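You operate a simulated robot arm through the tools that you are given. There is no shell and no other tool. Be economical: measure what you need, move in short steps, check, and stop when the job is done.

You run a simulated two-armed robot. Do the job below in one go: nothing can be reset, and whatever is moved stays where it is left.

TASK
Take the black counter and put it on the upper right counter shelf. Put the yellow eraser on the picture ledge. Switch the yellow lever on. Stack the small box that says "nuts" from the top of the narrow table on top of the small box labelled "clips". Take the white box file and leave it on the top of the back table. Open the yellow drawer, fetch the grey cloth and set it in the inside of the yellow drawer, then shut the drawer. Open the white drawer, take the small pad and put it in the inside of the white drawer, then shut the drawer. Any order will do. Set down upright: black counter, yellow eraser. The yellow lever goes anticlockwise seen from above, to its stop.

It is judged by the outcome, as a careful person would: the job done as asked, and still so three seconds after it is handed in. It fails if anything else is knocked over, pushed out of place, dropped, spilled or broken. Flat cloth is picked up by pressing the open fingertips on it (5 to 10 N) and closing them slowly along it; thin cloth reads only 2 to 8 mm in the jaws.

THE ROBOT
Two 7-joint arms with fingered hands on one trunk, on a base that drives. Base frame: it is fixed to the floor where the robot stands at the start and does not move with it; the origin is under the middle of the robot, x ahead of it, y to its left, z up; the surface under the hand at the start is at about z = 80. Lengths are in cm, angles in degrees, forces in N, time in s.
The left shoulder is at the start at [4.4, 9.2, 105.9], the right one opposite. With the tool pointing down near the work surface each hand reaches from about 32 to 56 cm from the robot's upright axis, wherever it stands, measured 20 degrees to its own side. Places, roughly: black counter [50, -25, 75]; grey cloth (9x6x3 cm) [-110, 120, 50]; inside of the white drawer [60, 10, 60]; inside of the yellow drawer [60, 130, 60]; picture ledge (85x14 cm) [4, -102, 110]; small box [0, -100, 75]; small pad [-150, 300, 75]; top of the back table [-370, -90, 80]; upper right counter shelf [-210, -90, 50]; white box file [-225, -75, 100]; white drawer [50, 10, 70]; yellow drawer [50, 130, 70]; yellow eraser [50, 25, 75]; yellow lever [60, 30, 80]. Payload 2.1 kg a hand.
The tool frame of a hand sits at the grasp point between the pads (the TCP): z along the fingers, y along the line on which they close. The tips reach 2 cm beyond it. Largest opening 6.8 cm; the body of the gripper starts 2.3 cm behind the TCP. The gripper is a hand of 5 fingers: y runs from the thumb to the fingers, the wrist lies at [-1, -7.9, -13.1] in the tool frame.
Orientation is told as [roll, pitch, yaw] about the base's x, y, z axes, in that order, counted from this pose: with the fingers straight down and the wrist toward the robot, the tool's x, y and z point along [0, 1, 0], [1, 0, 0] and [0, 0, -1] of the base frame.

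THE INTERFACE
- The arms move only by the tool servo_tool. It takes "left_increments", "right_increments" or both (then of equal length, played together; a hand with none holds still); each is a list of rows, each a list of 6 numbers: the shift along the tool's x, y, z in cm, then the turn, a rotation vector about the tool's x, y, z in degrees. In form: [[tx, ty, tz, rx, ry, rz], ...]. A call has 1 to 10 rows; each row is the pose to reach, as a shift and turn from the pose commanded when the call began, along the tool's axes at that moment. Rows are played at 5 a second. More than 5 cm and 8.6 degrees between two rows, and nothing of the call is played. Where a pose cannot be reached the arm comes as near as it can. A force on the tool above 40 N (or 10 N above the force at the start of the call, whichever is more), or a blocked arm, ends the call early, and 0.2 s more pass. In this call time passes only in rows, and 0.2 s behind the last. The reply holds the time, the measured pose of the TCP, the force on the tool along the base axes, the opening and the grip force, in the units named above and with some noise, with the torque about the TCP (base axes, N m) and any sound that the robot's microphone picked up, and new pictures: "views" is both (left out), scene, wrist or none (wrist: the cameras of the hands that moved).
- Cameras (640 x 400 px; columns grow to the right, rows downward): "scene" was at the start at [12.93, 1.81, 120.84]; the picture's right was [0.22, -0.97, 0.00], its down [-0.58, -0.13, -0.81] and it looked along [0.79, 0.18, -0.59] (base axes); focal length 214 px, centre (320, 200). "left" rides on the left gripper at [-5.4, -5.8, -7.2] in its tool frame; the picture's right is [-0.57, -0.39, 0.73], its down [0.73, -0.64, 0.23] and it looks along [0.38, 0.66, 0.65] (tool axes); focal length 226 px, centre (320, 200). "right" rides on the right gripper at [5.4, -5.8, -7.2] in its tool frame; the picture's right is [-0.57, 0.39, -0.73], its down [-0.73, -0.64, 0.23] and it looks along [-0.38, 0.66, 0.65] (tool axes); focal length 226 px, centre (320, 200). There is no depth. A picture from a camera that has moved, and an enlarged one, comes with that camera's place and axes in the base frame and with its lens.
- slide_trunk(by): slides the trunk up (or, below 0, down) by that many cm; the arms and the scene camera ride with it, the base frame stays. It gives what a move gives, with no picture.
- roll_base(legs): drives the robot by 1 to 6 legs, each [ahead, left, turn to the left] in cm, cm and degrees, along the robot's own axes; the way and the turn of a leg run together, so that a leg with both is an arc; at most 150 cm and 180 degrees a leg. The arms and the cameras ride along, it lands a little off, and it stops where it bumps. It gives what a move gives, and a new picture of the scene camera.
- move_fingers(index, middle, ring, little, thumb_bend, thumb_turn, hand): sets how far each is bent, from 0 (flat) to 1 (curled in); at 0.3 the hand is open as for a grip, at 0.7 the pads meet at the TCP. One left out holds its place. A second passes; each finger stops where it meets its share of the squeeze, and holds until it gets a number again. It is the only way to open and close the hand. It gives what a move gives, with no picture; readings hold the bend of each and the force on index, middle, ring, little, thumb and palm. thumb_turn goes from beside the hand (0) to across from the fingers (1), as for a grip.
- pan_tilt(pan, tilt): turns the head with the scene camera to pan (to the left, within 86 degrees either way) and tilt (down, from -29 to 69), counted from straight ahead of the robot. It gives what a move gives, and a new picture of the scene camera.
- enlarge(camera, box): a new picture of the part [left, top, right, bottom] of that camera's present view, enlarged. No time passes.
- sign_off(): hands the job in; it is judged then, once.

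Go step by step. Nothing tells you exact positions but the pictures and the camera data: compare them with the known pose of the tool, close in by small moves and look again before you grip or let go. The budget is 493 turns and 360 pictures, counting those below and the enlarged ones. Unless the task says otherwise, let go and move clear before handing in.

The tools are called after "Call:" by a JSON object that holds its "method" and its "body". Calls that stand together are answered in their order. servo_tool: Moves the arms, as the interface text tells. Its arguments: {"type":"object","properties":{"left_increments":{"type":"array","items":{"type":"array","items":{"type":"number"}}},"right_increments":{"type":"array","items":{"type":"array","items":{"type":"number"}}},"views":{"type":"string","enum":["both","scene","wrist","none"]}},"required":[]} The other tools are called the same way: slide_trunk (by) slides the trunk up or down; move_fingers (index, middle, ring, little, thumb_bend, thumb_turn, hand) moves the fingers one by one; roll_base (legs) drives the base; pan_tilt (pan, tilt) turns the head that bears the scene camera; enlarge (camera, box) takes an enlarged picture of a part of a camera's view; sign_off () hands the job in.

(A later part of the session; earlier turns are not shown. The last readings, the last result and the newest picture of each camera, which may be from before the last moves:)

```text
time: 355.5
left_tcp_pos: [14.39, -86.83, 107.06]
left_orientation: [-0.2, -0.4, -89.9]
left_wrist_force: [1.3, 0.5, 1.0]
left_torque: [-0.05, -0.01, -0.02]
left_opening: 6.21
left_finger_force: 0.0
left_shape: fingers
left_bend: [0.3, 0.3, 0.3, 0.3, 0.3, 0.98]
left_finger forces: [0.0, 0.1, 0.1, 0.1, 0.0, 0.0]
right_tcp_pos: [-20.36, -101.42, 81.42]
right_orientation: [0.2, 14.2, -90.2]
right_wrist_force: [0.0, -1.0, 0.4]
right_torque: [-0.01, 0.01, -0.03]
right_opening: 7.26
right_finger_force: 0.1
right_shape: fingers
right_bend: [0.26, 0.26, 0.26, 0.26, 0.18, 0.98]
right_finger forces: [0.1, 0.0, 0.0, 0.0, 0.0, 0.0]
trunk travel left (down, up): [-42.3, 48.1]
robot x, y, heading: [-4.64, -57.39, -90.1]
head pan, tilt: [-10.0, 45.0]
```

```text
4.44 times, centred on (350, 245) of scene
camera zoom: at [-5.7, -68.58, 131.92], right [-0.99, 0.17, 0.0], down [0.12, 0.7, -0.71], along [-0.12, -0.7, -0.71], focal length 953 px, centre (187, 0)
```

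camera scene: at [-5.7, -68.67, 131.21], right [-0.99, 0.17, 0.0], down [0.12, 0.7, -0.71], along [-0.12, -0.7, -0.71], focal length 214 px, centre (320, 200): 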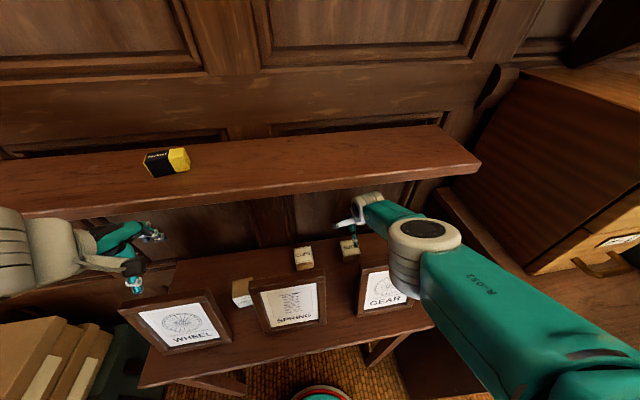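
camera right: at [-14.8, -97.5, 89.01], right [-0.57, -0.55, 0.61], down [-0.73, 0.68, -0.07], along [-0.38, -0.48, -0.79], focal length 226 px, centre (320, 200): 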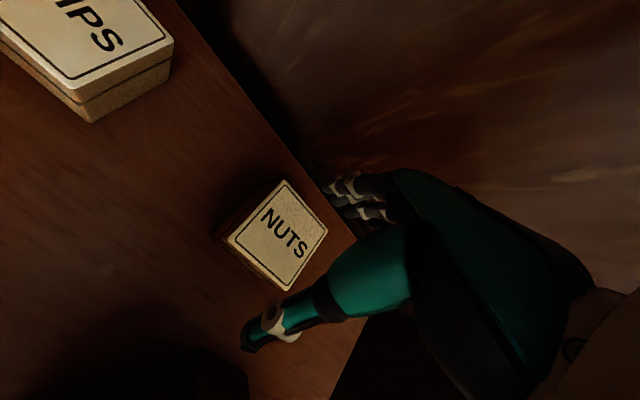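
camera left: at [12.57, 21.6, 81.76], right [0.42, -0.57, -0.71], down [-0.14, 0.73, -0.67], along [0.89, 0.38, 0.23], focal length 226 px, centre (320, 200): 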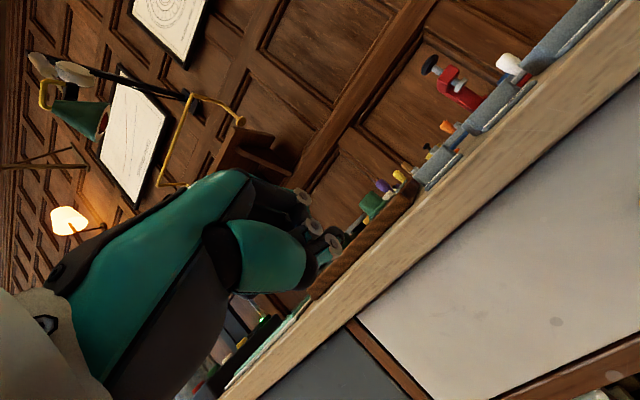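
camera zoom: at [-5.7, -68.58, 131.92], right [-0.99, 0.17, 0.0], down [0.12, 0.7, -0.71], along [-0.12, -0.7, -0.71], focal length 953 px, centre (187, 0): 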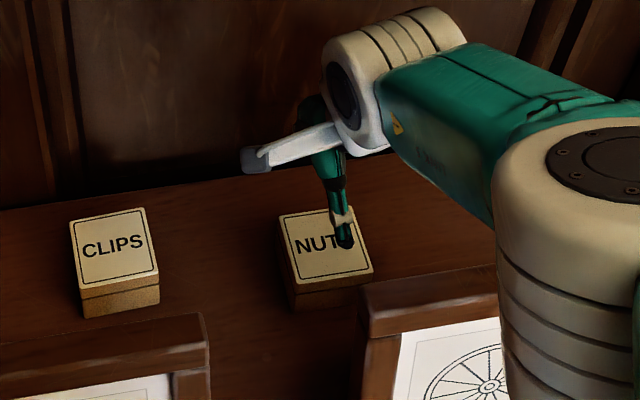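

The box moved about 2 cm toward me, now near (-19.8, -99.2). I re-aim: thumb straighter (reaching lower), fingers more bent, and go lower.

Call:
{"method": "move_fingers", "body": {"hand": "right", "index": 0.34, "middle": 0.34, "ring": 0.34, "little": 0.34, "thumb_bend": 0.12}}

Call:
{"method": "servo_tool", "body": {"right_increments": [[0.4, -1.06, 0.68, 0, 0, 0]], "views": "none"}}

Call:
{"method": "slide_trunk", "body": {"by": -3}}

Call:
{"method": "enlarge", "body": {"camera": "right", "box": [160, 130, 400, 360]}}

Call:
{"method": "enlarge", "body": {"camera": "scene", "box": [290, 200, 410, 290]}}

```text
time: 356.5
left_tcp_pos: [14.47, -86.83, 106.93]
left_orientation: [-0.2, -0.4, -89.8]
left_wrist_force: [-0.2, 0.0, 0.4]
left_torque: [0.0, -0.01, 0.0]
left_opening: 6.21
left_finger_force: 0.1
left_shape: fingers
left_bend: [0.3, 0.3, 0.3, 0.3, 0.3, 0.98]
left_finger forces: [0.0, 0.0, 0.0, 0.0, 0.1, 0.0]
right_tcp_pos: [-20.25, -101.35, 81.41]
right_orientation: [0.2, 14.1, -90.1]
right_wrist_force: [-0.4, 0.2, 0.6]
right_torque: [0.0, -0.02, -0.03]
right_opening: 6.89
right_finger_force: 0.1
right_shape: fingers
right_bend: [0.34, 0.34, 0.34, 0.34, 0.12, 0.98]
right_finger forces: [0.1, 0.1, 0.1, 0.1, 0.1, 0.0]
trunk travel left (down, up): [-42.3, 48.1]
robot x, y, heading: [-4.27, -57.68, -89.8]
head pan, tilt: [-10.0, 45.0]
```

```text
time: 356.9
left_tcp_pos: [14.35, -86.84, 106.94]
left_orientation: [-0.2, -0.4, -89.9]
left_wrist_force: [0.0, 0.3, -0.1]
left_torque: [0.0, 0.01, 0.0]
left_opening: 6.23
left_finger_force: 0.1
left_shape: fingers
left_bend: [0.3, 0.3, 0.3, 0.3, 0.3, 0.98]
left_finger forces: [0.0, 0.0, 0.0, 0.1, 0.0, 0.1]
right_tcp_pos: [-19.86, -100.04, 80.92]
right_orientation: [0.1, 14.2, -90.2]
right_wrist_force: [0.7, -0.1, -0.1]
right_torque: [0.02, -0.01, 0.01]
right_opening: 6.86
right_finger_force: 0.0
right_shape: fingers
right_bend: [0.34, 0.34, 0.34, 0.34, 0.12, 0.98]
right_finger forces: [0.0, 0.0, 0.0, 0.0, 0.1, 0.0]
trunk travel left (down, up): [-42.3, 48.1]
robot x, y, heading: [-4.63, -57.35, -90.0]
head pan, tilt: [-10.0, 45.0]
```

```text
time: 357.7
left_tcp_pos: [14.32, -86.76, 104.2]
left_orientation: [-0.2, -0.4, -89.9]
left_wrist_force: [0.5, -0.5, 0.0]
left_torque: [0.01, -0.03, -0.02]
left_opening: 6.24
left_finger_force: 0.0
left_shape: fingers
left_bend: [0.3, 0.3, 0.3, 0.3, 0.3, 0.98]
left_finger forces: [0.1, 0.0, 0.1, 0.0, 0.0, 0.0]
right_tcp_pos: [-19.89, -100.28, 77.96]
right_orientation: [0.2, 14.1, -90.1]
right_wrist_force: [0.2, 0.2, -0.4]
right_torque: [-0.02, 0.0, 0.01]
right_opening: 6.88
right_finger_force: 0.0
right_shape: fingers
right_bend: [0.34, 0.34, 0.34, 0.34, 0.12, 0.98]
right_finger forces: [0.0, 0.1, 0.0, 0.0, 0.0, 0.1]
trunk travel left (down, up): [-39.3, 51.1]
robot x, y, heading: [-4.53, -57.9, -90.1]
head pan, tilt: [-10.0, 45.0]
```

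```text
1.74 times, centred on (280, 245) of right
camera zoom: at [-14.47, -96.32, 86.33], right [-0.57, -0.55, 0.61], down [-0.73, 0.68, -0.07], along [-0.38, -0.48, -0.79], focal length 393 px, centre (390, 122)
```

zoom: 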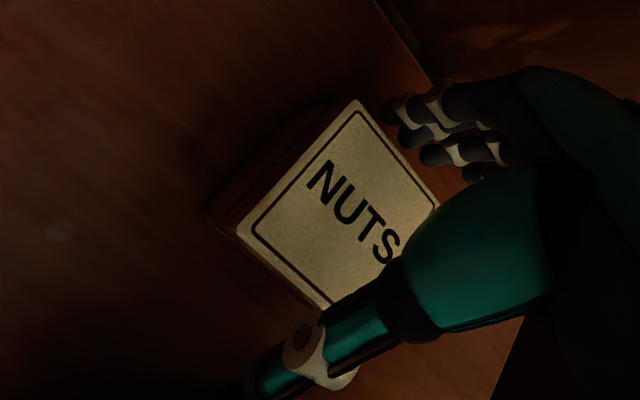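

```text
4.44 times, centred on (350, 245) of scene
camera zoom: at [-5.7, -68.88, 128.9], right [-0.99, 0.17, 0.0], down [0.12, 0.7, -0.71], along [-0.12, -0.7, -0.71], focal length 953 px, centre (187, 0)
```

zoom: 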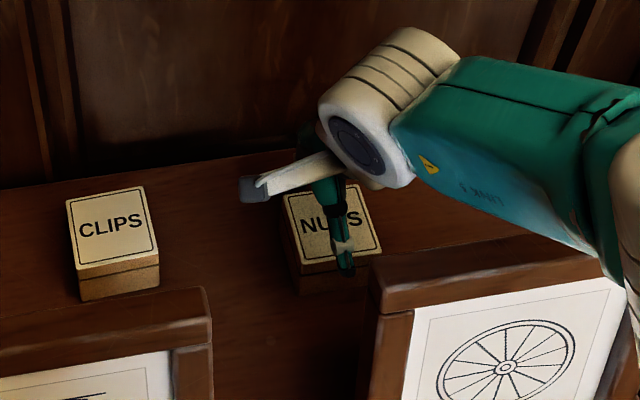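

Call:
{"method": "slide_trunk", "body": {"by": -1.5}}

Call:
{"method": "move_fingers", "body": {"hand": "right", "index": 0.46, "middle": 0.46, "ring": 0.46, "little": 0.46, "thumb_bend": 0.24}}

Call:
{"method": "enlarge", "body": {"camera": "right", "box": [160, 130, 400, 360]}}

```text
time: 358.3
left_tcp_pos: [14.39, -86.86, 102.58]
left_orientation: [-0.2, -0.4, -89.8]
left_wrist_force: [-0.8, -0.3, -1.0]
left_torque: [-0.04, -0.01, 0.01]
left_opening: 6.19
left_finger_force: 0.1
left_shape: fingers
left_bend: [0.3, 0.3, 0.3, 0.3, 0.3, 0.98]
left_finger forces: [0.1, 0.0, 0.0, 0.0, 0.1, 0.0]
right_tcp_pos: [-19.92, -100.23, 76.53]
right_orientation: [0.2, 14.0, -90.2]
right_wrist_force: [0.4, 1.3, 0.4]
right_torque: [0.0, 0.01, -0.01]
right_opening: 6.88
right_finger_force: 0.0
right_shape: fingers
right_bend: [0.34, 0.34, 0.34, 0.34, 0.12, 0.98]
right_finger forces: [0.0, 0.1, 0.0, 0.0, 0.1, 0.0]
trunk travel left (down, up): [-37.8, 52.6]
robot x, y, heading: [-4.22, -57.56, -90.0]
head pan, tilt: [-10.0, 45.0]
```

```text
time: 359.3
left_tcp_pos: [14.38, -86.77, 102.58]
left_orientation: [-0.2, -0.4, -89.8]
left_wrist_force: [0.1, -0.8, 0.0]
left_torque: [0.01, 0.01, 0.01]
left_opening: 6.21
left_finger_force: 0.1
left_shape: fingers
left_bend: [0.3, 0.3, 0.3, 0.3, 0.3, 0.98]
left_finger forces: [0.0, 0.0, 0.0, 0.0, 0.1, 0.0]
right_tcp_pos: [-19.83, -100.13, 76.49]
right_orientation: [0.3, 14.1, -90.2]
right_wrist_force: [0.6, -0.1, -0.8]
right_torque: [-0.01, 0.01, 0.03]
right_opening: 5.34
right_finger_force: 0.6
right_shape: fingers
right_bend: [0.45, 0.46, 0.46, 0.46, 0.24, 0.98]
right_finger forces: [0.2, 0.1, 0.1, 0.1, 0.1, 0.1]
trunk travel left (down, up): [-37.8, 52.6]
robot x, y, heading: [-4.42, -57.82, -89.8]
head pan, tilt: [-10.0, 45.0]
```

```text
1.74 times, centred on (280, 245) of right
camera zoom: at [-14.48, -96.33, 84.82], right [-0.57, -0.55, 0.61], down [-0.73, 0.68, -0.07], along [-0.38, -0.48, -0.79], focal length 393 px, centre (390, 122)
```

zoom: 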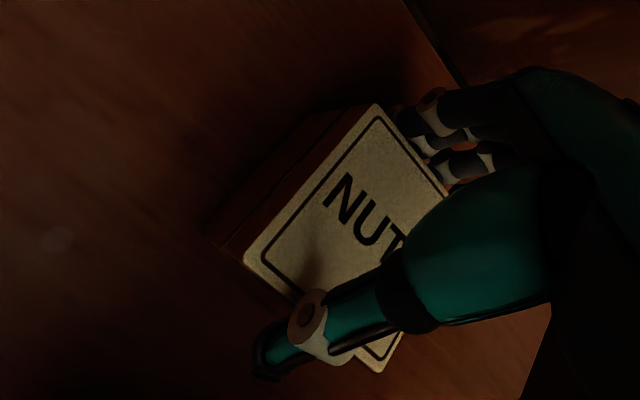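

Call:
{"method": "move_fingers", "body": {"hand": "right", "index": 0.54, "middle": 0.54, "ring": 0.54, "little": 0.54, "thumb_bend": 0.36}}

Call:
{"method": "enlarge", "body": {"camera": "right", "box": [160, 130, 400, 360]}}

```text
time: 360.3
left_tcp_pos: [14.34, -86.87, 102.56]
left_orientation: [-0.2, -0.3, -89.8]
left_wrist_force: [0.7, 0.7, 0.5]
left_torque: [0.0, 0.04, 0.0]
left_opening: 6.21
left_finger_force: 0.0
left_shape: fingers
left_bend: [0.3, 0.3, 0.3, 0.3, 0.3, 0.98]
left_finger forces: [0.0, 0.0, 0.1, 0.0, 0.0, 0.0]
right_tcp_pos: [-19.79, -100.07, 76.45]
right_orientation: [0.2, 14.2, -90.2]
right_wrist_force: [0.5, 0.8, 1.0]
right_torque: [0.03, 0.01, -0.01]
right_opening: 4.78
right_finger_force: 3.6
right_shape: fingers
right_bend: [0.5, 0.51, 0.52, 0.54, 0.26, 0.97]
right_finger forces: [1.2, 1.2, 0.7, 0.1, 3.4, 0.0]
trunk travel left (down, up): [-37.8, 52.6]
robot x, y, heading: [-3.84, -57.66, -90.0]
head pan, tilt: [-10.0, 45.0]
```

```text
1.74 times, centred on (280, 245) of right
camera zoom: at [-14.48, -96.32, 84.82], right [-0.57, -0.55, 0.61], down [-0.73, 0.68, -0.07], along [-0.38, -0.48, -0.79], focal length 393 px, centre (390, 122)
```

zoom: 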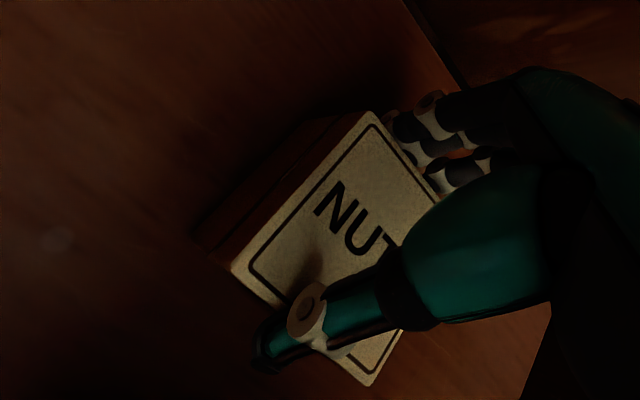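

Call:
{"method": "move_fingers", "body": {"hand": "right", "index": 0.62, "middle": 0.62, "ring": 0.64, "little": 0.66, "thumb_bend": 0.46}}

Call:
{"method": "slide_trunk", "body": {"by": 0.8}}

Call:
{"method": "enlarge", "body": {"camera": "right", "box": [160, 130, 400, 360]}}

```text
time: 361.3
left_tcp_pos: [14.43, -86.78, 102.67]
left_orientation: [-0.2, -0.4, -89.8]
left_wrist_force: [-1.1, 0.5, 0.1]
left_torque: [-0.02, 0.0, -0.03]
left_opening: 6.25
left_finger_force: 0.0
left_shape: fingers
left_bend: [0.3, 0.3, 0.3, 0.3, 0.3, 0.98]
left_finger forces: [0.0, 0.1, 0.1, 0.1, 0.1, 0.0]
right_tcp_pos: [-19.91, -100.21, 76.41]
right_orientation: [0.2, 14.2, -90.2]
right_wrist_force: [-0.8, -0.7, 1.0]
right_torque: [-0.03, -0.01, 0.02]
right_opening: 4.67
right_finger_force: 6.5
right_shape: fingers
right_bend: [0.56, 0.58, 0.59, 0.64, 0.19, 0.95]
right_finger forces: [2.0, 1.9, 1.6, 0.9, 6.1, 0.0]
trunk travel left (down, up): [-37.8, 52.6]
robot x, y, heading: [-4.2, -57.99, -89.9]
head pan, tilt: [-10.0, 45.0]
```

```text
time: 361.9
left_tcp_pos: [14.38, -86.91, 103.4]
left_orientation: [-0.2, -0.4, -89.9]
left_wrist_force: [0.7, 0.5, -0.7]
left_torque: [-0.01, -0.01, 0.0]
left_opening: 6.23
left_finger_force: 0.0
left_shape: fingers
left_bend: [0.3, 0.3, 0.3, 0.3, 0.3, 0.98]
left_finger forces: [0.0, 0.0, 0.0, 0.0, 0.1, 0.1]
right_tcp_pos: [-19.85, -100.16, 77.29]
right_orientation: [0.2, 14.3, -90.2]
right_wrist_force: [0.9, -0.3, -1.6]
right_torque: [0.01, 0.01, -0.01]
right_opening: 4.63
right_finger_force: 6.5
right_shape: fingers
right_bend: [0.56, 0.58, 0.59, 0.64, 0.19, 0.95]
right_finger forces: [2.1, 1.9, 1.7, 0.9, 6.1, 0.0]
trunk travel left (down, up): [-38.6, 51.8]
robot x, y, heading: [-4.31, -57.9, -89.9]
head pan, tilt: [-10.0, 45.0]
```

```text
1.74 times, centred on (280, 245) of right
camera zoom: at [-14.48, -96.34, 85.63], right [-0.57, -0.55, 0.61], down [-0.73, 0.68, -0.07], along [-0.38, -0.48, -0.79], focal length 393 px, centre (390, 122)
```

zoom: 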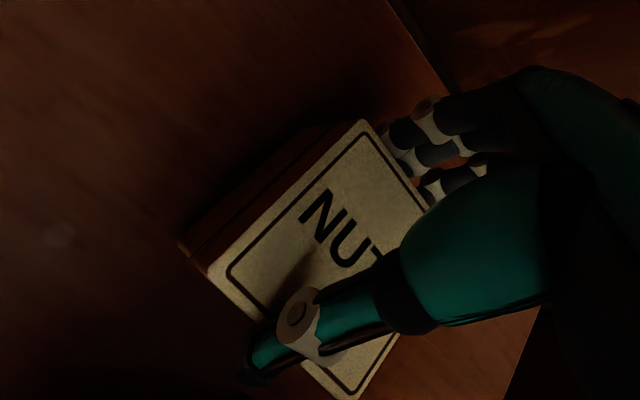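

Held (about 1.6 N). I raise by the trunk and slide the base sideways to bring it over CLIPS.

Call:
{"method": "slide_trunk", "body": {"by": 4.7}}

Call:
{"method": "roll_base", "body": {"legs": [[0, 13, 0]]}}

Call:
{"method": "enlarge", "body": {"camera": "right", "box": [0, 0, 640, 400]}}

Call:
{"method": "enlarge", "body": {"camera": "scene", "box": [270, 190, 430, 310]}}

```text
time: 362.8
left_tcp_pos: [14.5, -86.77, 108.05]
left_orientation: [-0.2, -0.2, -89.9]
left_wrist_force: [0.1, 0.7, -0.6]
left_torque: [-0.01, 0.03, 0.01]
left_opening: 6.22
left_finger_force: 0.1
left_shape: fingers
left_bend: [0.3, 0.3, 0.3, 0.3, 0.3, 0.98]
left_finger forces: [0.0, 0.0, 0.0, 0.0, 0.1, 0.0]
right_tcp_pos: [-19.83, -100.19, 82.01]
right_orientation: [0.2, 14.2, -90.3]
right_wrist_force: [-0.2, 0.4, -0.3]
right_torque: [-0.05, -0.02, -0.02]
right_opening: 4.65
right_finger_force: 6.4
right_shape: fingers
right_bend: [0.56, 0.58, 0.59, 0.64, 0.19, 0.95]
right_finger forces: [2.0, 1.8, 1.7, 1.0, 6.0, 0.1]
trunk travel left (down, up): [-43.3, 47.1]
robot x, y, heading: [-4.4, -57.96, -89.9]
head pan, tilt: [-10.0, 45.0]
```

```text
time: 364.1
left_tcp_pos: [27.5, -86.75, 108.06]
left_orientation: [-0.2, -0.4, -89.8]
left_wrist_force: [-0.5, 0.4, 0.1]
left_torque: [-0.01, 0.0, -0.02]
left_opening: 6.2
left_finger_force: 0.1
left_shape: fingers
left_bend: [0.3, 0.3, 0.3, 0.3, 0.3, 0.98]
left_finger forces: [0.1, 0.0, 0.0, 0.0, 0.1, 0.0]
right_tcp_pos: [-6.77, -100.1, 81.95]
right_orientation: [0.1, 14.1, -90.2]
right_wrist_force: [0.2, -0.4, -1.1]
right_torque: [-0.01, 0.01, 0.04]
right_opening: 4.65
right_finger_force: 6.0
right_shape: fingers
right_bend: [0.56, 0.58, 0.59, 0.64, 0.19, 0.95]
right_finger forces: [2.1, 1.9, 1.6, 0.9, 6.0, 0.1]
trunk travel left (down, up): [-43.3, 47.1]
robot x, y, heading: [8.55, -57.53, -89.5]
head pan, tilt: [-10.0, 45.0]
camera scene: at [7.43, -68.44, 132.93], right [-0.99, 0.17, 0.0], down [0.12, 0.7, -0.71], along [-0.12, -0.7, -0.71], focal length 214 px, centre (320, 200)
```

scene: 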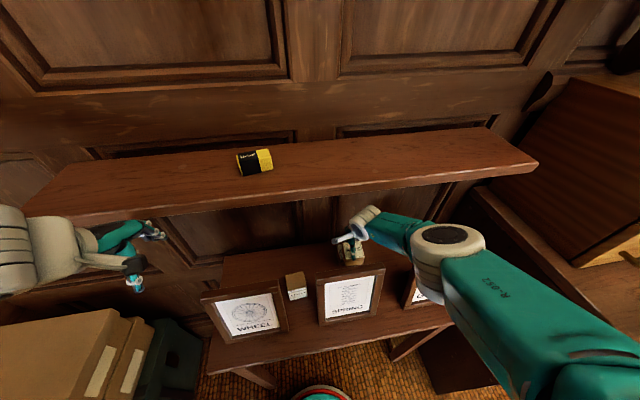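

```text
1.00 times, centred on (320, 200) of right (not enlarged: the box is as wide or as high as the picture)
camera zoom: at [-1.35, -96.3, 90.33], right [-0.57, -0.55, 0.61], down [-0.73, 0.68, -0.07], along [-0.38, -0.48, -0.79], focal length 226 px, centre (320, 200)
```

zoom: 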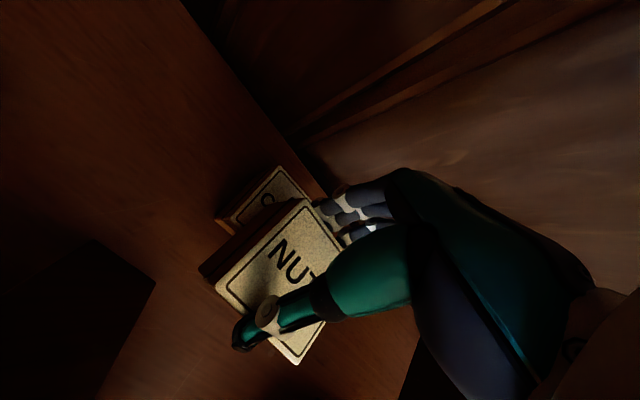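

```text
3.33 times, centred on (350, 250) of scene
camera zoom: at [7.43, -68.44, 132.93], right [-0.99, 0.17, 0.0], down [0.12, 0.7, -0.71], along [-0.12, -0.7, -0.71], focal length 715 px, centre (220, 33)
```

zoom: 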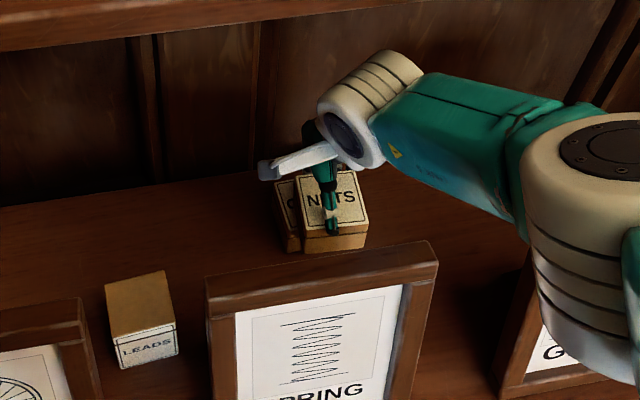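

NUTS must shift about 3 cm toward the wall and 0.3 cm to +x to sit over CLIPS. I raise the left hand clear of the ledge, then inch forward.

Call:
{"method": "servo_tool", "body": {"left_increments": [[0, -0.5, -4, 0, 0, 0], [0, -0.5, -8, 0, 0, 0], [0, -0.5, -13, 0, 0, 0]], "views": "none"}}

Call:
{"method": "roll_base", "body": {"legs": [[3, 0.3, 0]]}}

Call:
{"method": "enlarge", "body": {"camera": "right", "box": [160, 130, 400, 360]}}

Call:
{"method": "enlarge", "body": {"camera": "scene", "box": [290, 200, 410, 290]}}

```text
time: 364.9
left_tcp_pos: [27.57, -86.29, 121.05]
left_orientation: [-0.2, -0.4, -89.9]
left_wrist_force: [-0.3, -0.1, -0.2]
left_torque: [0.0, -0.02, -0.02]
left_opening: 6.2
left_finger_force: 0.2
left_shape: fingers
left_bend: [0.3, 0.3, 0.3, 0.3, 0.3, 0.98]
left_finger forces: [0.1, 0.1, 0.0, 0.0, 0.1, 0.0]
right_tcp_pos: [-6.82, -100.06, 81.98]
right_orientation: [0.2, 14.2, -90.2]
right_wrist_force: [-0.1, 0.3, -0.6]
right_torque: [-0.02, 0.0, -0.01]
right_opening: 4.63
right_finger_force: 6.2
right_shape: fingers
right_bend: [0.56, 0.58, 0.59, 0.64, 0.19, 0.95]
right_finger forces: [1.9, 1.8, 1.6, 1.0, 5.9, 0.0]
trunk travel left (down, up): [-43.3, 47.1]
robot x, y, heading: [8.34, -57.98, -89.9]
head pan, tilt: [-10.0, 45.0]
```

```text
time: 365.7
left_tcp_pos: [27.89, -89.47, 120.79]
left_orientation: [-0.2, -0.4, -89.8]
left_wrist_force: [0.0, -1.0, -0.1]
left_torque: [0.01, 0.02, -0.02]
left_opening: 6.2
left_finger_force: 0.1
left_shape: fingers
left_bend: [0.3, 0.3, 0.3, 0.3, 0.3, 0.98]
left_finger forces: [0.1, 0.0, 0.0, 0.0, 0.1, 0.0]
right_tcp_pos: [-6.54, -103.24, 81.91]
right_orientation: [0.2, 14.2, -90.1]
right_wrist_force: [0.2, 0.3, -0.7]
right_torque: [-0.02, 0.0, -0.01]
right_opening: 4.66
right_finger_force: 6.2
right_shape: fingers
right_bend: [0.56, 0.58, 0.59, 0.64, 0.19, 0.95]
right_finger forces: [2.0, 1.7, 1.7, 0.9, 5.9, 0.0]
trunk travel left (down, up): [-43.3, 47.1]
robot x, y, heading: [8.9, -60.59, -90.0]
head pan, tilt: [-10.0, 45.0]
camera scene: at [7.71, -71.51, 132.92], right [-0.99, 0.17, 0.0], down [0.12, 0.7, -0.71], along [-0.12, -0.7, -0.71], focal length 214 px, centre (320, 200)
```

scene: 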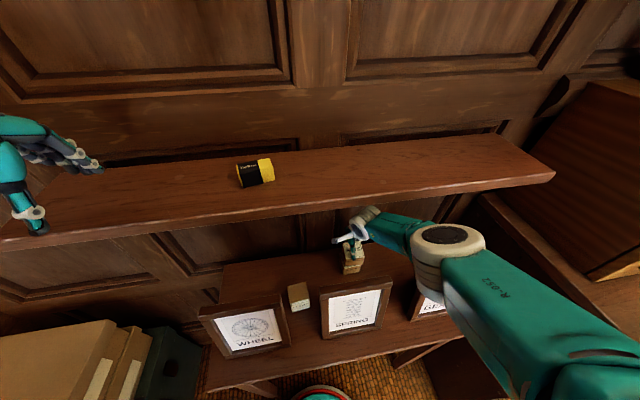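

```text
1.74 times, centred on (280, 245) of right
camera zoom: at [-1.05, -99.36, 90.31], right [-0.57, -0.55, 0.61], down [-0.73, 0.68, -0.07], along [-0.38, -0.48, -0.79], focal length 393 px, centre (390, 122)
```

zoom: 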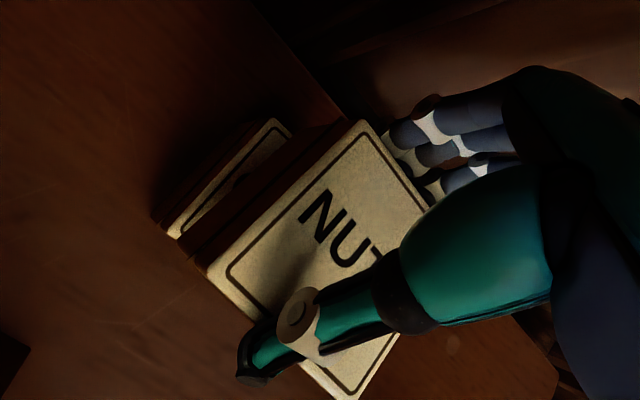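

```text
4.44 times, centred on (350, 245) of scene
camera zoom: at [7.71, -71.51, 132.92], right [-0.99, 0.17, 0.0], down [0.12, 0.7, -0.71], along [-0.12, -0.7, -0.71], focal length 953 px, centre (187, 0)
```

zoom: 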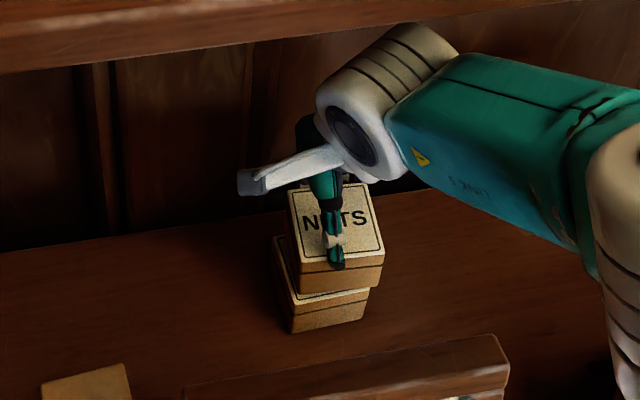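

Aligned in x, slightly near in y. I move 0.5 forward and lower.

Call:
{"method": "servo_tool", "body": {"right_increments": [[0, 0.5, -0.1, 0, 0, 0]], "views": "none"}}

Call:
{"method": "slide_trunk", "body": {"by": -1.3}}

Call:
{"method": "enlarge", "body": {"camera": "scene", "box": [290, 200, 410, 290]}}

```text
time: 366.1
left_tcp_pos: [27.88, -89.37, 120.82]
left_orientation: [-0.2, -0.4, -89.8]
left_wrist_force: [-0.1, -0.2, 0.4]
left_torque: [0.0, 0.01, -0.04]
left_opening: 6.21
left_finger_force: 0.1
left_shape: fingers
left_bend: [0.3, 0.3, 0.3, 0.3, 0.3, 0.98]
left_finger forces: [0.1, 0.1, 0.0, 0.0, 0.0, 0.1]
right_tcp_pos: [-6.52, -103.63, 81.95]
right_orientation: [0.2, 14.1, -90.1]
right_wrist_force: [0.0, -0.5, 0.4]
right_torque: [-0.02, 0.02, -0.05]
right_opening: 4.65
right_finger_force: 6.2
right_shape: fingers
right_bend: [0.56, 0.58, 0.59, 0.64, 0.19, 0.95]
right_finger forces: [2.1, 1.8, 1.7, 1.0, 5.9, 0.0]
trunk travel left (down, up): [-43.3, 47.1]
robot x, y, heading: [9.0, -60.85, -89.8]
head pan, tilt: [-10.0, 45.0]
```

```text
time: 366.7
left_tcp_pos: [27.82, -89.38, 119.7]
left_orientation: [-0.2, -0.4, -89.7]
left_wrist_force: [0.8, -0.2, 0.0]
left_torque: [-0.05, 0.03, -0.01]
left_opening: 6.22
left_finger_force: 0.0
left_shape: fingers
left_bend: [0.3, 0.3, 0.3, 0.3, 0.3, 0.98]
left_finger forces: [0.0, 0.0, 0.1, 0.1, 0.0, 0.1]
right_tcp_pos: [-6.42, -103.61, 80.59]
right_orientation: [0.1, 14.3, -90.1]
right_wrist_force: [-0.3, 1.0, -0.8]
right_torque: [-0.02, -0.02, -0.01]
right_opening: 4.65
right_finger_force: 5.5
right_shape: fingers
right_bend: [0.56, 0.58, 0.6, 0.64, 0.18, 0.95]
right_finger forces: [1.9, 1.7, 1.6, 0.7, 5.6, 0.0]
trunk travel left (down, up): [-42.0, 48.4]
robot x, y, heading: [8.99, -60.91, -89.8]
head pan, tilt: [-10.0, 45.0]
```

```text
4.44 times, centred on (350, 245) of scene
camera zoom: at [7.71, -71.59, 131.61], right [-0.99, 0.17, 0.0], down [0.12, 0.7, -0.71], along [-0.12, -0.7, -0.71], focal length 953 px, centre (187, 0)
```

zoom: 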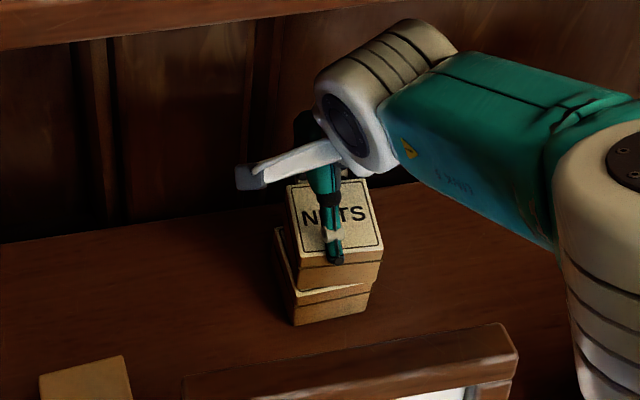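

Call:
{"method": "servo_tool", "body": {"right_increments": [[0.4, 0, 0, 0, 0, 0]], "views": "none"}}

Call:
{"method": "slide_trunk", "body": {"by": -0.5}}

Call:
{"method": "slide_trunk", "body": {"by": -0.4}}

```text
time: 367.1
left_tcp_pos: [27.93, -89.41, 119.61]
left_orientation: [-0.2, -0.4, -89.8]
left_wrist_force: [0.1, -0.2, -0.4]
left_torque: [0.01, -0.01, -0.03]
left_opening: 6.24
left_finger_force: 0.0
left_shape: fingers
left_bend: [0.3, 0.3, 0.3, 0.3, 0.3, 0.98]
left_finger forces: [0.0, 0.1, 0.0, 0.0, 0.0, 0.1]
right_tcp_pos: [-6.07, -103.6, 80.69]
right_orientation: [0.3, 14.1, -90.1]
right_wrist_force: [0.4, -1.0, -0.9]
right_torque: [-0.04, -0.02, 0.01]
right_opening: 4.64
right_finger_force: 5.7
right_shape: fingers
right_bend: [0.56, 0.58, 0.6, 0.65, 0.18, 0.95]
right_finger forces: [1.9, 1.5, 1.6, 0.8, 4.9, 0.1]
trunk travel left (down, up): [-42.0, 48.4]
robot x, y, heading: [9.22, -60.56, -89.6]
head pan, tilt: [-10.0, 45.0]
```

```text
time: 367.6
left_tcp_pos: [27.96, -89.29, 119.18]
left_orientation: [-0.2, -0.3, -89.8]
left_wrist_force: [-0.1, -0.7, 0.5]
left_torque: [0.01, -0.01, -0.02]
left_opening: 6.24
left_finger_force: 0.1
left_shape: fingers
left_bend: [0.3, 0.3, 0.3, 0.3, 0.3, 0.98]
left_finger forces: [0.0, 0.0, 0.0, 0.0, 0.0, 0.0]
right_tcp_pos: [-6.07, -103.71, 80.25]
right_orientation: [0.2, 14.1, -90.2]
right_wrist_force: [-1.3, -5.5, 13.0]
right_torque: [0.19, 0.05, 0.01]
right_opening: 4.81
right_finger_force: 8.5
right_shape: fingers
right_bend: [0.58, 0.59, 0.61, 0.65, 0.12, 0.95]
right_finger forces: [2.6, 2.4, 2.1, 0.7, 8.4, 0.0]
trunk travel left (down, up): [-41.5, 48.9]
robot x, y, heading: [9.41, -60.79, -89.7]
head pan, tilt: [-10.0, 45.0]
```

```text
time: 368.2
left_tcp_pos: [27.94, -89.41, 118.67]
left_orientation: [-0.3, -0.5, -89.8]
left_wrist_force: [-0.1, 0.2, 0.6]
left_torque: [-0.01, 0.0, -0.01]
left_opening: 6.19
left_finger_force: 0.1
left_shape: fingers
left_bend: [0.3, 0.3, 0.3, 0.3, 0.3, 0.98]
left_finger forces: [0.1, 0.0, 0.0, 0.0, 0.0, 0.0]
right_tcp_pos: [-5.95, -103.61, 79.84]
right_orientation: [0.2, 14.0, -90.0]
right_wrist_force: [0.4, -6.1, 21.1]
right_torque: [0.51, 0.05, -0.01]
right_opening: 5.04
right_finger_force: 10.9
right_shape: fingers
right_bend: [0.58, 0.59, 0.61, 0.65, 0.1, 0.95]
right_finger forces: [2.9, 2.8, 2.5, 0.8, 13.3, 0.0]
trunk travel left (down, up): [-41.1, 49.3]
robot x, y, heading: [8.67, -60.73, -89.8]
head pan, tilt: [-10.0, 45.0]
```

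Contact. I ease up and check before releasing.

Call:
{"method": "slide_trunk", "body": {"by": 0.5}}

Call:
{"method": "enlarge", "body": {"camera": "scene", "box": [300, 210, 400, 290]}}

Call:
{"method": "enlarge", "body": {"camera": "right", "box": [160, 130, 400, 360]}}

```text
time: 368.7
left_tcp_pos: [27.9, -89.29, 119.18]
left_orientation: [-0.2, -0.4, -89.8]
left_wrist_force: [-0.1, -0.5, -0.1]
left_torque: [0.02, -0.02, 0.0]
left_opening: 6.22
left_finger_force: 0.0
left_shape: fingers
left_bend: [0.3, 0.3, 0.3, 0.3, 0.3, 0.98]
left_finger forces: [0.0, 0.1, 0.0, 0.0, 0.0, 0.0]
right_tcp_pos: [-6.03, -103.71, 80.17]
right_orientation: [0.2, 14.3, -90.2]
right_wrist_force: [-0.1, -0.4, 2.5]
right_torque: [0.12, -0.02, 0.03]
right_opening: 4.87
right_finger_force: 6.2
right_shape: fingers
right_bend: [0.57, 0.59, 0.6, 0.65, 0.11, 0.95]
right_finger forces: [2.0, 1.8, 1.5, 0.4, 7.4, 0.1]
trunk travel left (down, up): [-41.6, 48.8]
robot x, y, heading: [8.67, -60.94, -89.9]
head pan, tilt: [-10.0, 45.0]
```

```text
5.00 times, centred on (350, 250) of scene
camera zoom: at [7.72, -71.63, 131.21], right [-0.99, 0.17, 0.0], down [0.12, 0.7, -0.71], along [-0.12, -0.7, -0.71], focal length 1072 px, centre (170, -50)
```

zoom: 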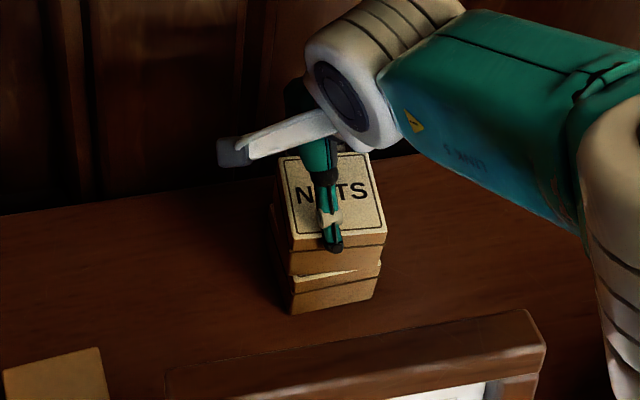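

```text
1.74 times, centred on (280, 245) of right
camera zoom: at [-0.65, -99.78, 88.54], right [-0.57, -0.55, 0.61], down [-0.73, 0.68, -0.07], along [-0.38, -0.48, -0.79], focal length 393 px, centre (390, 122)
```

zoom: 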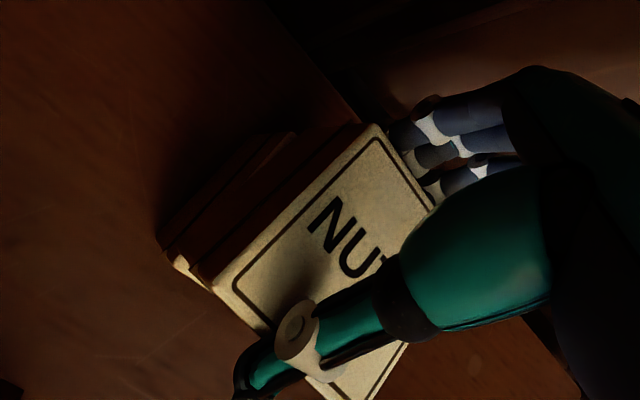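

Call:
{"method": "move_fingers", "body": {"hand": "right", "index": 0.5, "middle": 0.5, "ring": 0.52, "little": 0.55, "thumb_bend": 0.18}}

Call:
{"method": "move_fingers", "body": {"hand": "right", "index": 0.34, "middle": 0.34, "ring": 0.34, "little": 0.34, "thumb_bend": 0.05}}

Call:
{"method": "enlarge", "body": {"camera": "scene", "box": [300, 210, 400, 290]}}

Call:
{"method": "enlarge", "body": {"camera": "right", "box": [160, 130, 400, 360]}}

```text
time: 369.7
left_tcp_pos: [27.89, -89.39, 119.18]
left_orientation: [-0.1, -0.3, -89.8]
left_wrist_force: [0.4, -0.5, 0.6]
left_torque: [-0.03, 0.02, 0.02]
left_opening: 6.22
left_finger_force: 0.0
left_shape: fingers
left_bend: [0.3, 0.3, 0.3, 0.3, 0.3, 0.98]
left_finger forces: [0.0, 0.0, 0.0, 0.0, 0.1, 0.0]
right_tcp_pos: [-6.0, -103.66, 80.24]
right_orientation: [0.1, 14.2, -90.1]
right_wrist_force: [0.2, 0.4, 1.0]
right_torque: [0.05, -0.01, -0.04]
right_opening: 5.42
right_finger_force: 0.7
right_shape: fingers
right_bend: [0.5, 0.5, 0.52, 0.55, 0.14, 0.97]
right_finger forces: [0.1, 0.0, 0.0, 0.1, 0.8, 0.1]
trunk travel left (down, up): [-41.6, 48.8]
robot x, y, heading: [8.91, -60.78, -89.9]
head pan, tilt: [-10.0, 45.0]
```

```text
time: 370.7
left_tcp_pos: [27.97, -89.36, 119.06]
left_orientation: [-0.3, -0.3, -89.9]
left_wrist_force: [0.8, 0.2, 1.0]
left_torque: [0.03, 0.02, -0.03]
left_opening: 6.22
left_finger_force: 0.2
left_shape: fingers
left_bend: [0.3, 0.3, 0.3, 0.3, 0.3, 0.98]
left_finger forces: [0.1, 0.1, 0.0, 0.0, 0.1, 0.0]
right_tcp_pos: [-6.0, -103.68, 80.2]
right_orientation: [0.2, 14.2, -90.0]
right_wrist_force: [0.2, 1.0, -0.2]
right_torque: [0.03, 0.0, 0.04]
right_opening: 7.05
right_finger_force: 0.1
right_shape: fingers
right_bend: [0.34, 0.34, 0.34, 0.34, 0.05, 0.98]
right_finger forces: [0.0, 0.0, 0.1, 0.0, 0.1, 0.0]
trunk travel left (down, up): [-41.6, 48.8]
robot x, y, heading: [8.85, -60.64, -90.0]
head pan, tilt: [-10.0, 45.0]
```

```text
5.00 times, centred on (350, 250) of scene
camera zoom: at [7.71, -71.64, 131.22], right [-0.99, 0.17, 0.0], down [0.12, 0.7, -0.71], along [-0.12, -0.7, -0.71], focal length 1072 px, centre (170, -50)
```

zoom: 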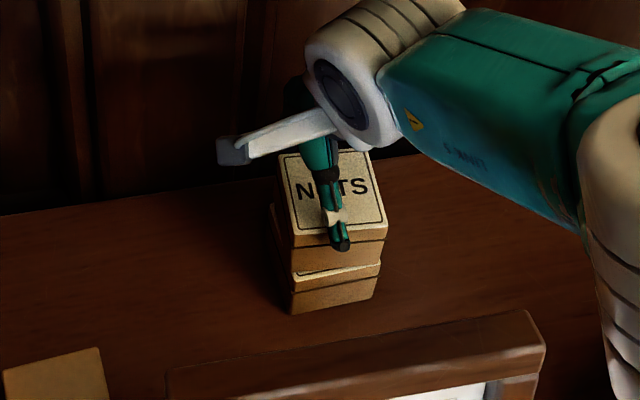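

```text
1.74 times, centred on (280, 245) of right
camera zoom: at [-0.65, -99.84, 88.6], right [-0.57, -0.55, 0.61], down [-0.73, 0.68, -0.07], along [-0.38, -0.48, -0.79], focal length 393 px, centre (390, 122)
```

zoom: 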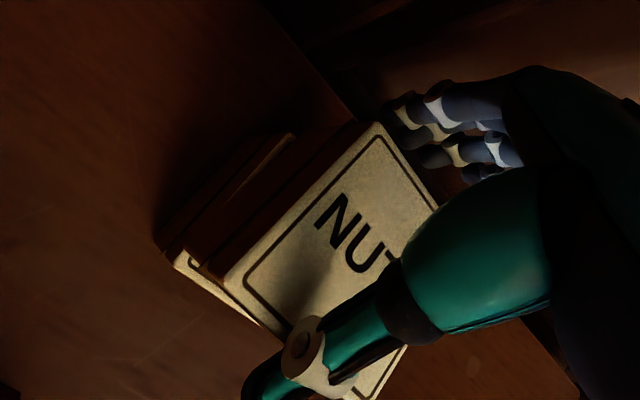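

The stack stands. I withdraw by the reverse path: up a little, tilt the hand forward, up, then back out.

Call:
{"method": "slide_trunk", "body": {"by": 3.8}}

Call:
{"method": "servo_tool", "body": {"right_increments": [[0, -0.1, -0.3, -6, 0, 0], [0, -0.2, -0.6, -12, 0, 0], [0, -0.3, -1, -18, 0, 0]], "views": "both"}}

```text
time: 371.5
left_tcp_pos: [27.89, -89.5, 122.99]
left_orientation: [-0.2, -0.3, -89.9]
left_wrist_force: [0.1, 0.7, 0.4]
left_torque: [0.0, 0.04, 0.01]
left_opening: 6.24
left_finger_force: 0.0
left_shape: fingers
left_bend: [0.3, 0.3, 0.3, 0.3, 0.3, 0.98]
left_finger forces: [0.0, 0.0, 0.0, 0.0, 0.0, 0.1]
right_tcp_pos: [-6.04, -103.66, 84.09]
right_orientation: [0.2, 14.1, -90.1]
right_wrist_force: [-0.9, -0.3, -0.6]
right_torque: [0.0, 0.01, -0.02]
right_opening: 7.05
right_finger_force: 0.1
right_shape: fingers
right_bend: [0.34, 0.34, 0.34, 0.34, 0.05, 0.98]
right_finger forces: [0.0, 0.0, 0.0, 0.0, 0.0, 0.1]
trunk travel left (down, up): [-45.4, 45.0]
robot x, y, heading: [9.37, -60.69, -89.9]
head pan, tilt: [-10.0, 45.0]
```

```text
time: 372.3
left_tcp_pos: [27.9, -89.35, 122.98]
left_orientation: [-0.3, -0.5, -89.9]
left_wrist_force: [0.1, -0.4, 0.2]
left_torque: [0.02, -0.04, -0.01]
left_opening: 6.22
left_finger_force: 0.2
left_shape: fingers
left_bend: [0.3, 0.3, 0.3, 0.3, 0.3, 0.98]
left_finger forces: [0.0, 0.0, 0.0, 0.1, 0.0, 0.1]
right_tcp_pos: [-5.94, -103.62, 85.19]
right_orientation: [0.2, -4.0, -90.2]
right_wrist_force: [0.0, 1.1, -0.2]
right_torque: [-0.01, -0.02, 0.01]
right_opening: 7.06
right_finger_force: 0.1
right_shape: fingers
right_bend: [0.34, 0.34, 0.34, 0.34, 0.05, 0.98]
right_finger forces: [0.0, 0.1, 0.0, 0.1, 0.0, 0.1]
trunk travel left (down, up): [-45.4, 45.0]
robot x, y, heading: [9.11, -60.81, -89.9]
head pan, tilt: [-10.0, 45.0]
camera scene: at [7.7, -71.25, 135.04], right [-0.99, 0.17, 0.0], down [0.12, 0.7, -0.71], along [-0.12, -0.7, -0.71], focal length 214 px, centre (320, 200)
camera right: at [-0.62, -97.35, 91.83], right [-0.57, -0.34, 0.75], down [-0.73, 0.62, -0.28], along [-0.38, -0.71, -0.6], focal length 226 px, centre (320, 200)
```

scene: 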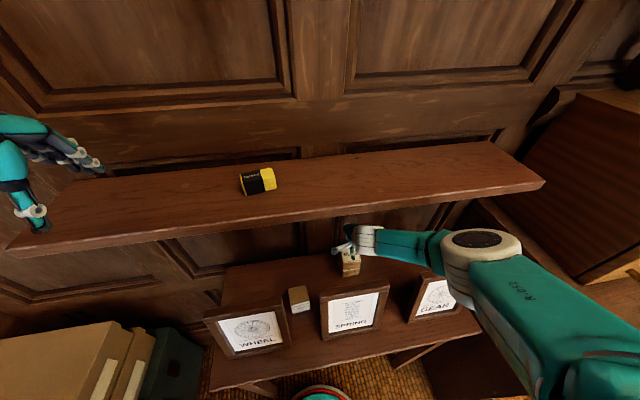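
right: 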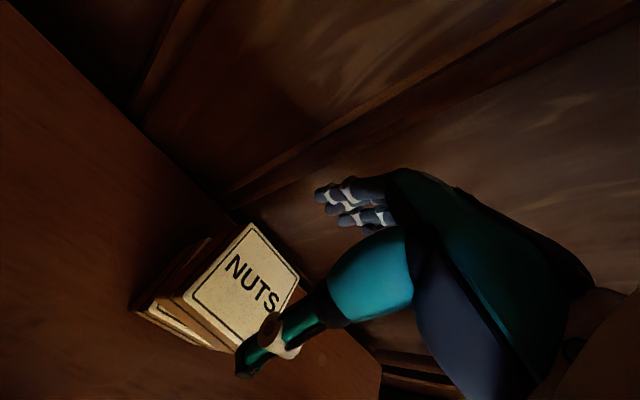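

Call:
{"method": "servo_tool", "body": {"right_increments": [[0, 0, -1.2, -6, 0, 0], [0, 0.2, -4, -13, 0, 0], [0, 0.4, -7.3, -18, 0, 0], [0, 0.7, -10, -23, 0, 0]], "views": "wrist"}}

```text
time: 373.3
left_tcp_pos: [28.07, -89.35, 122.91]
left_orientation: [-0.2, -0.4, -89.9]
left_wrist_force: [-0.6, 0.2, -0.3]
left_torque: [-0.01, -0.02, -0.03]
left_opening: 6.24
left_finger_force: 0.1
left_shape: fingers
left_bend: [0.3, 0.3, 0.3, 0.3, 0.3, 0.98]
left_finger forces: [0.1, 0.0, 0.0, 0.1, 0.0, 0.0]
right_tcp_pos: [0.62, -103.62, 89.11]
right_orientation: [3.5, -8.7, -88.9]
right_wrist_force: [0.5, -0.7, 0.1]
right_torque: [0.02, 0.02, 0.02]
right_opening: 7.04
right_finger_force: 0.1
right_shape: fingers
right_bend: [0.34, 0.34, 0.34, 0.34, 0.05, 0.98]
right_finger forces: [0.0, 0.1, 0.0, 0.0, 0.0, 0.0]
right hand out of reach, approached as far as the arm can: row 1, 2, 3, 4
trunk travel left (down, up): [-45.4, 45.0]
robot x, y, heading: [9.13, -60.79, -89.9]
head pan, tilt: [-10.0, 45.0]
camera right: at [5.45, -96.6, 95.61], right [-0.6, -0.29, 0.74], down [-0.73, 0.58, -0.37], along [-0.32, -0.76, -0.56], focal length 226 px, centre (320, 200)
```

right: 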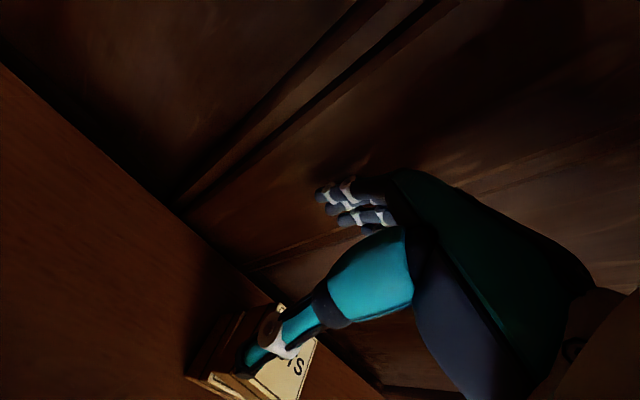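

Call:
{"method": "roll_base", "body": {"legs": [[-4, 0, 0]]}}

Call:
{"method": "servo_tool", "body": {"right_increments": [[-1, 0, -1, -3, 0, 0], [-2, 0, -2, -6, 0, 0]], "views": "both"}}

```text
time: 374.2
left_tcp_pos: [27.81, -85.29, 122.96]
left_orientation: [-0.2, -0.4, -89.7]
left_wrist_force: [-0.3, 0.0, -0.3]
left_torque: [0.0, 0.01, -0.03]
left_opening: 6.2
left_finger_force: 0.1
left_shape: fingers
left_bend: [0.3, 0.3, 0.3, 0.3, 0.3, 0.98]
left_finger forces: [0.0, 0.1, 0.1, 0.1, 0.0, 0.1]
right_tcp_pos: [0.58, -99.53, 89.1]
right_orientation: [3.5, -8.7, -88.8]
right_wrist_force: [0.0, -0.3, 0.2]
right_torque: [0.0, -0.02, 0.01]
right_opening: 7.05
right_finger_force: 0.0
right_shape: fingers
right_bend: [0.34, 0.34, 0.34, 0.34, 0.05, 0.98]
right_finger forces: [0.0, 0.0, 0.0, 0.0, 0.0, 0.0]
trunk travel left (down, up): [-45.4, 45.0]
robot x, y, heading: [8.95, -56.83, -90.0]
head pan, tilt: [-10.0, 45.0]
camera scene: at [7.69, -67.19, 135.04], right [-0.99, 0.17, 0.0], down [0.12, 0.7, -0.71], along [-0.12, -0.7, -0.71], focal length 214 px, centre (320, 200)
```

scene: 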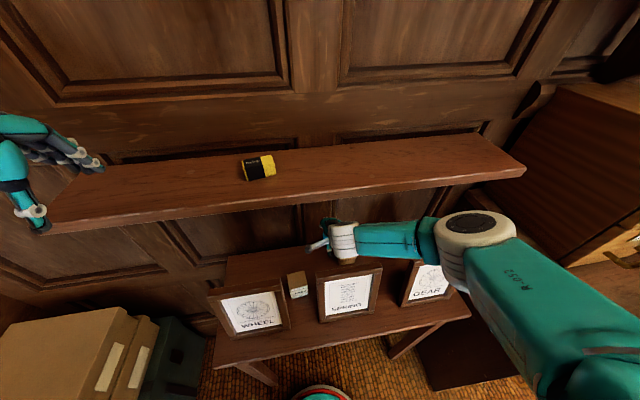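

```text
time: 374.8
left_tcp_pos: [27.87, -85.37, 122.92]
left_orientation: [-0.2, -0.3, -89.8]
left_wrist_force: [0.1, -0.4, -0.7]
left_torque: [-0.01, -0.04, 0.01]
left_opening: 6.19
left_finger_force: 0.0
left_shape: fingers
left_bend: [0.3, 0.3, 0.3, 0.3, 0.3, 0.98]
left_finger forces: [0.0, 0.0, 0.0, 0.0, 0.0, 0.0]
right_tcp_pos: [-2.78, -99.86, 93.31]
right_orientation: [3.6, -11.7, -89.0]
right_wrist_force: [-0.4, 1.9, -0.1]
right_torque: [0.0, -0.01, 0.03]
right_opening: 7.09
right_finger_force: 0.0
right_shape: fingers
right_bend: [0.34, 0.34, 0.34, 0.34, 0.05, 0.98]
right_finger forces: [0.0, 0.0, 0.0, 0.0, 0.1, 0.1]
right hand out of reach, approached as far as the arm can: row 1, 2
trunk travel left (down, up): [-45.4, 45.0]
robot x, y, heading: [9.13, -56.43, -90.1]
head pan, tilt: [-10.0, 45.0]
camera scene: at [7.71, -67.27, 135.03], right [-0.99, 0.17, 0.0], down [0.12, 0.7, -0.71], along [-0.12, -0.7, -0.71], focal length 214 px, centre (320, 200)
camera right: at [2.11, -92.62, 99.43], right [-0.61, -0.25, 0.76], down [-0.73, 0.56, -0.4], along [-0.32, -0.79, -0.52], focal length 226 px, centre (320, 200)
```

scene: 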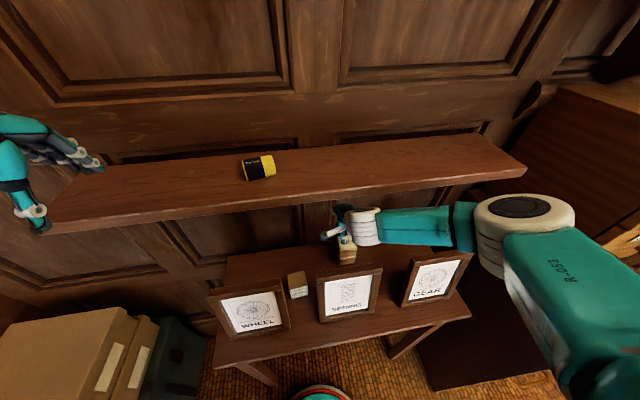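
right: 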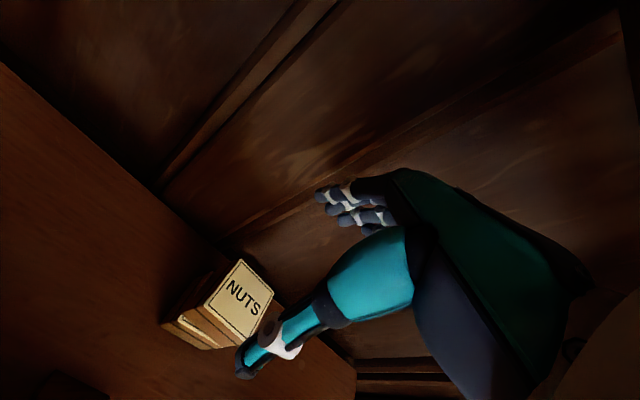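

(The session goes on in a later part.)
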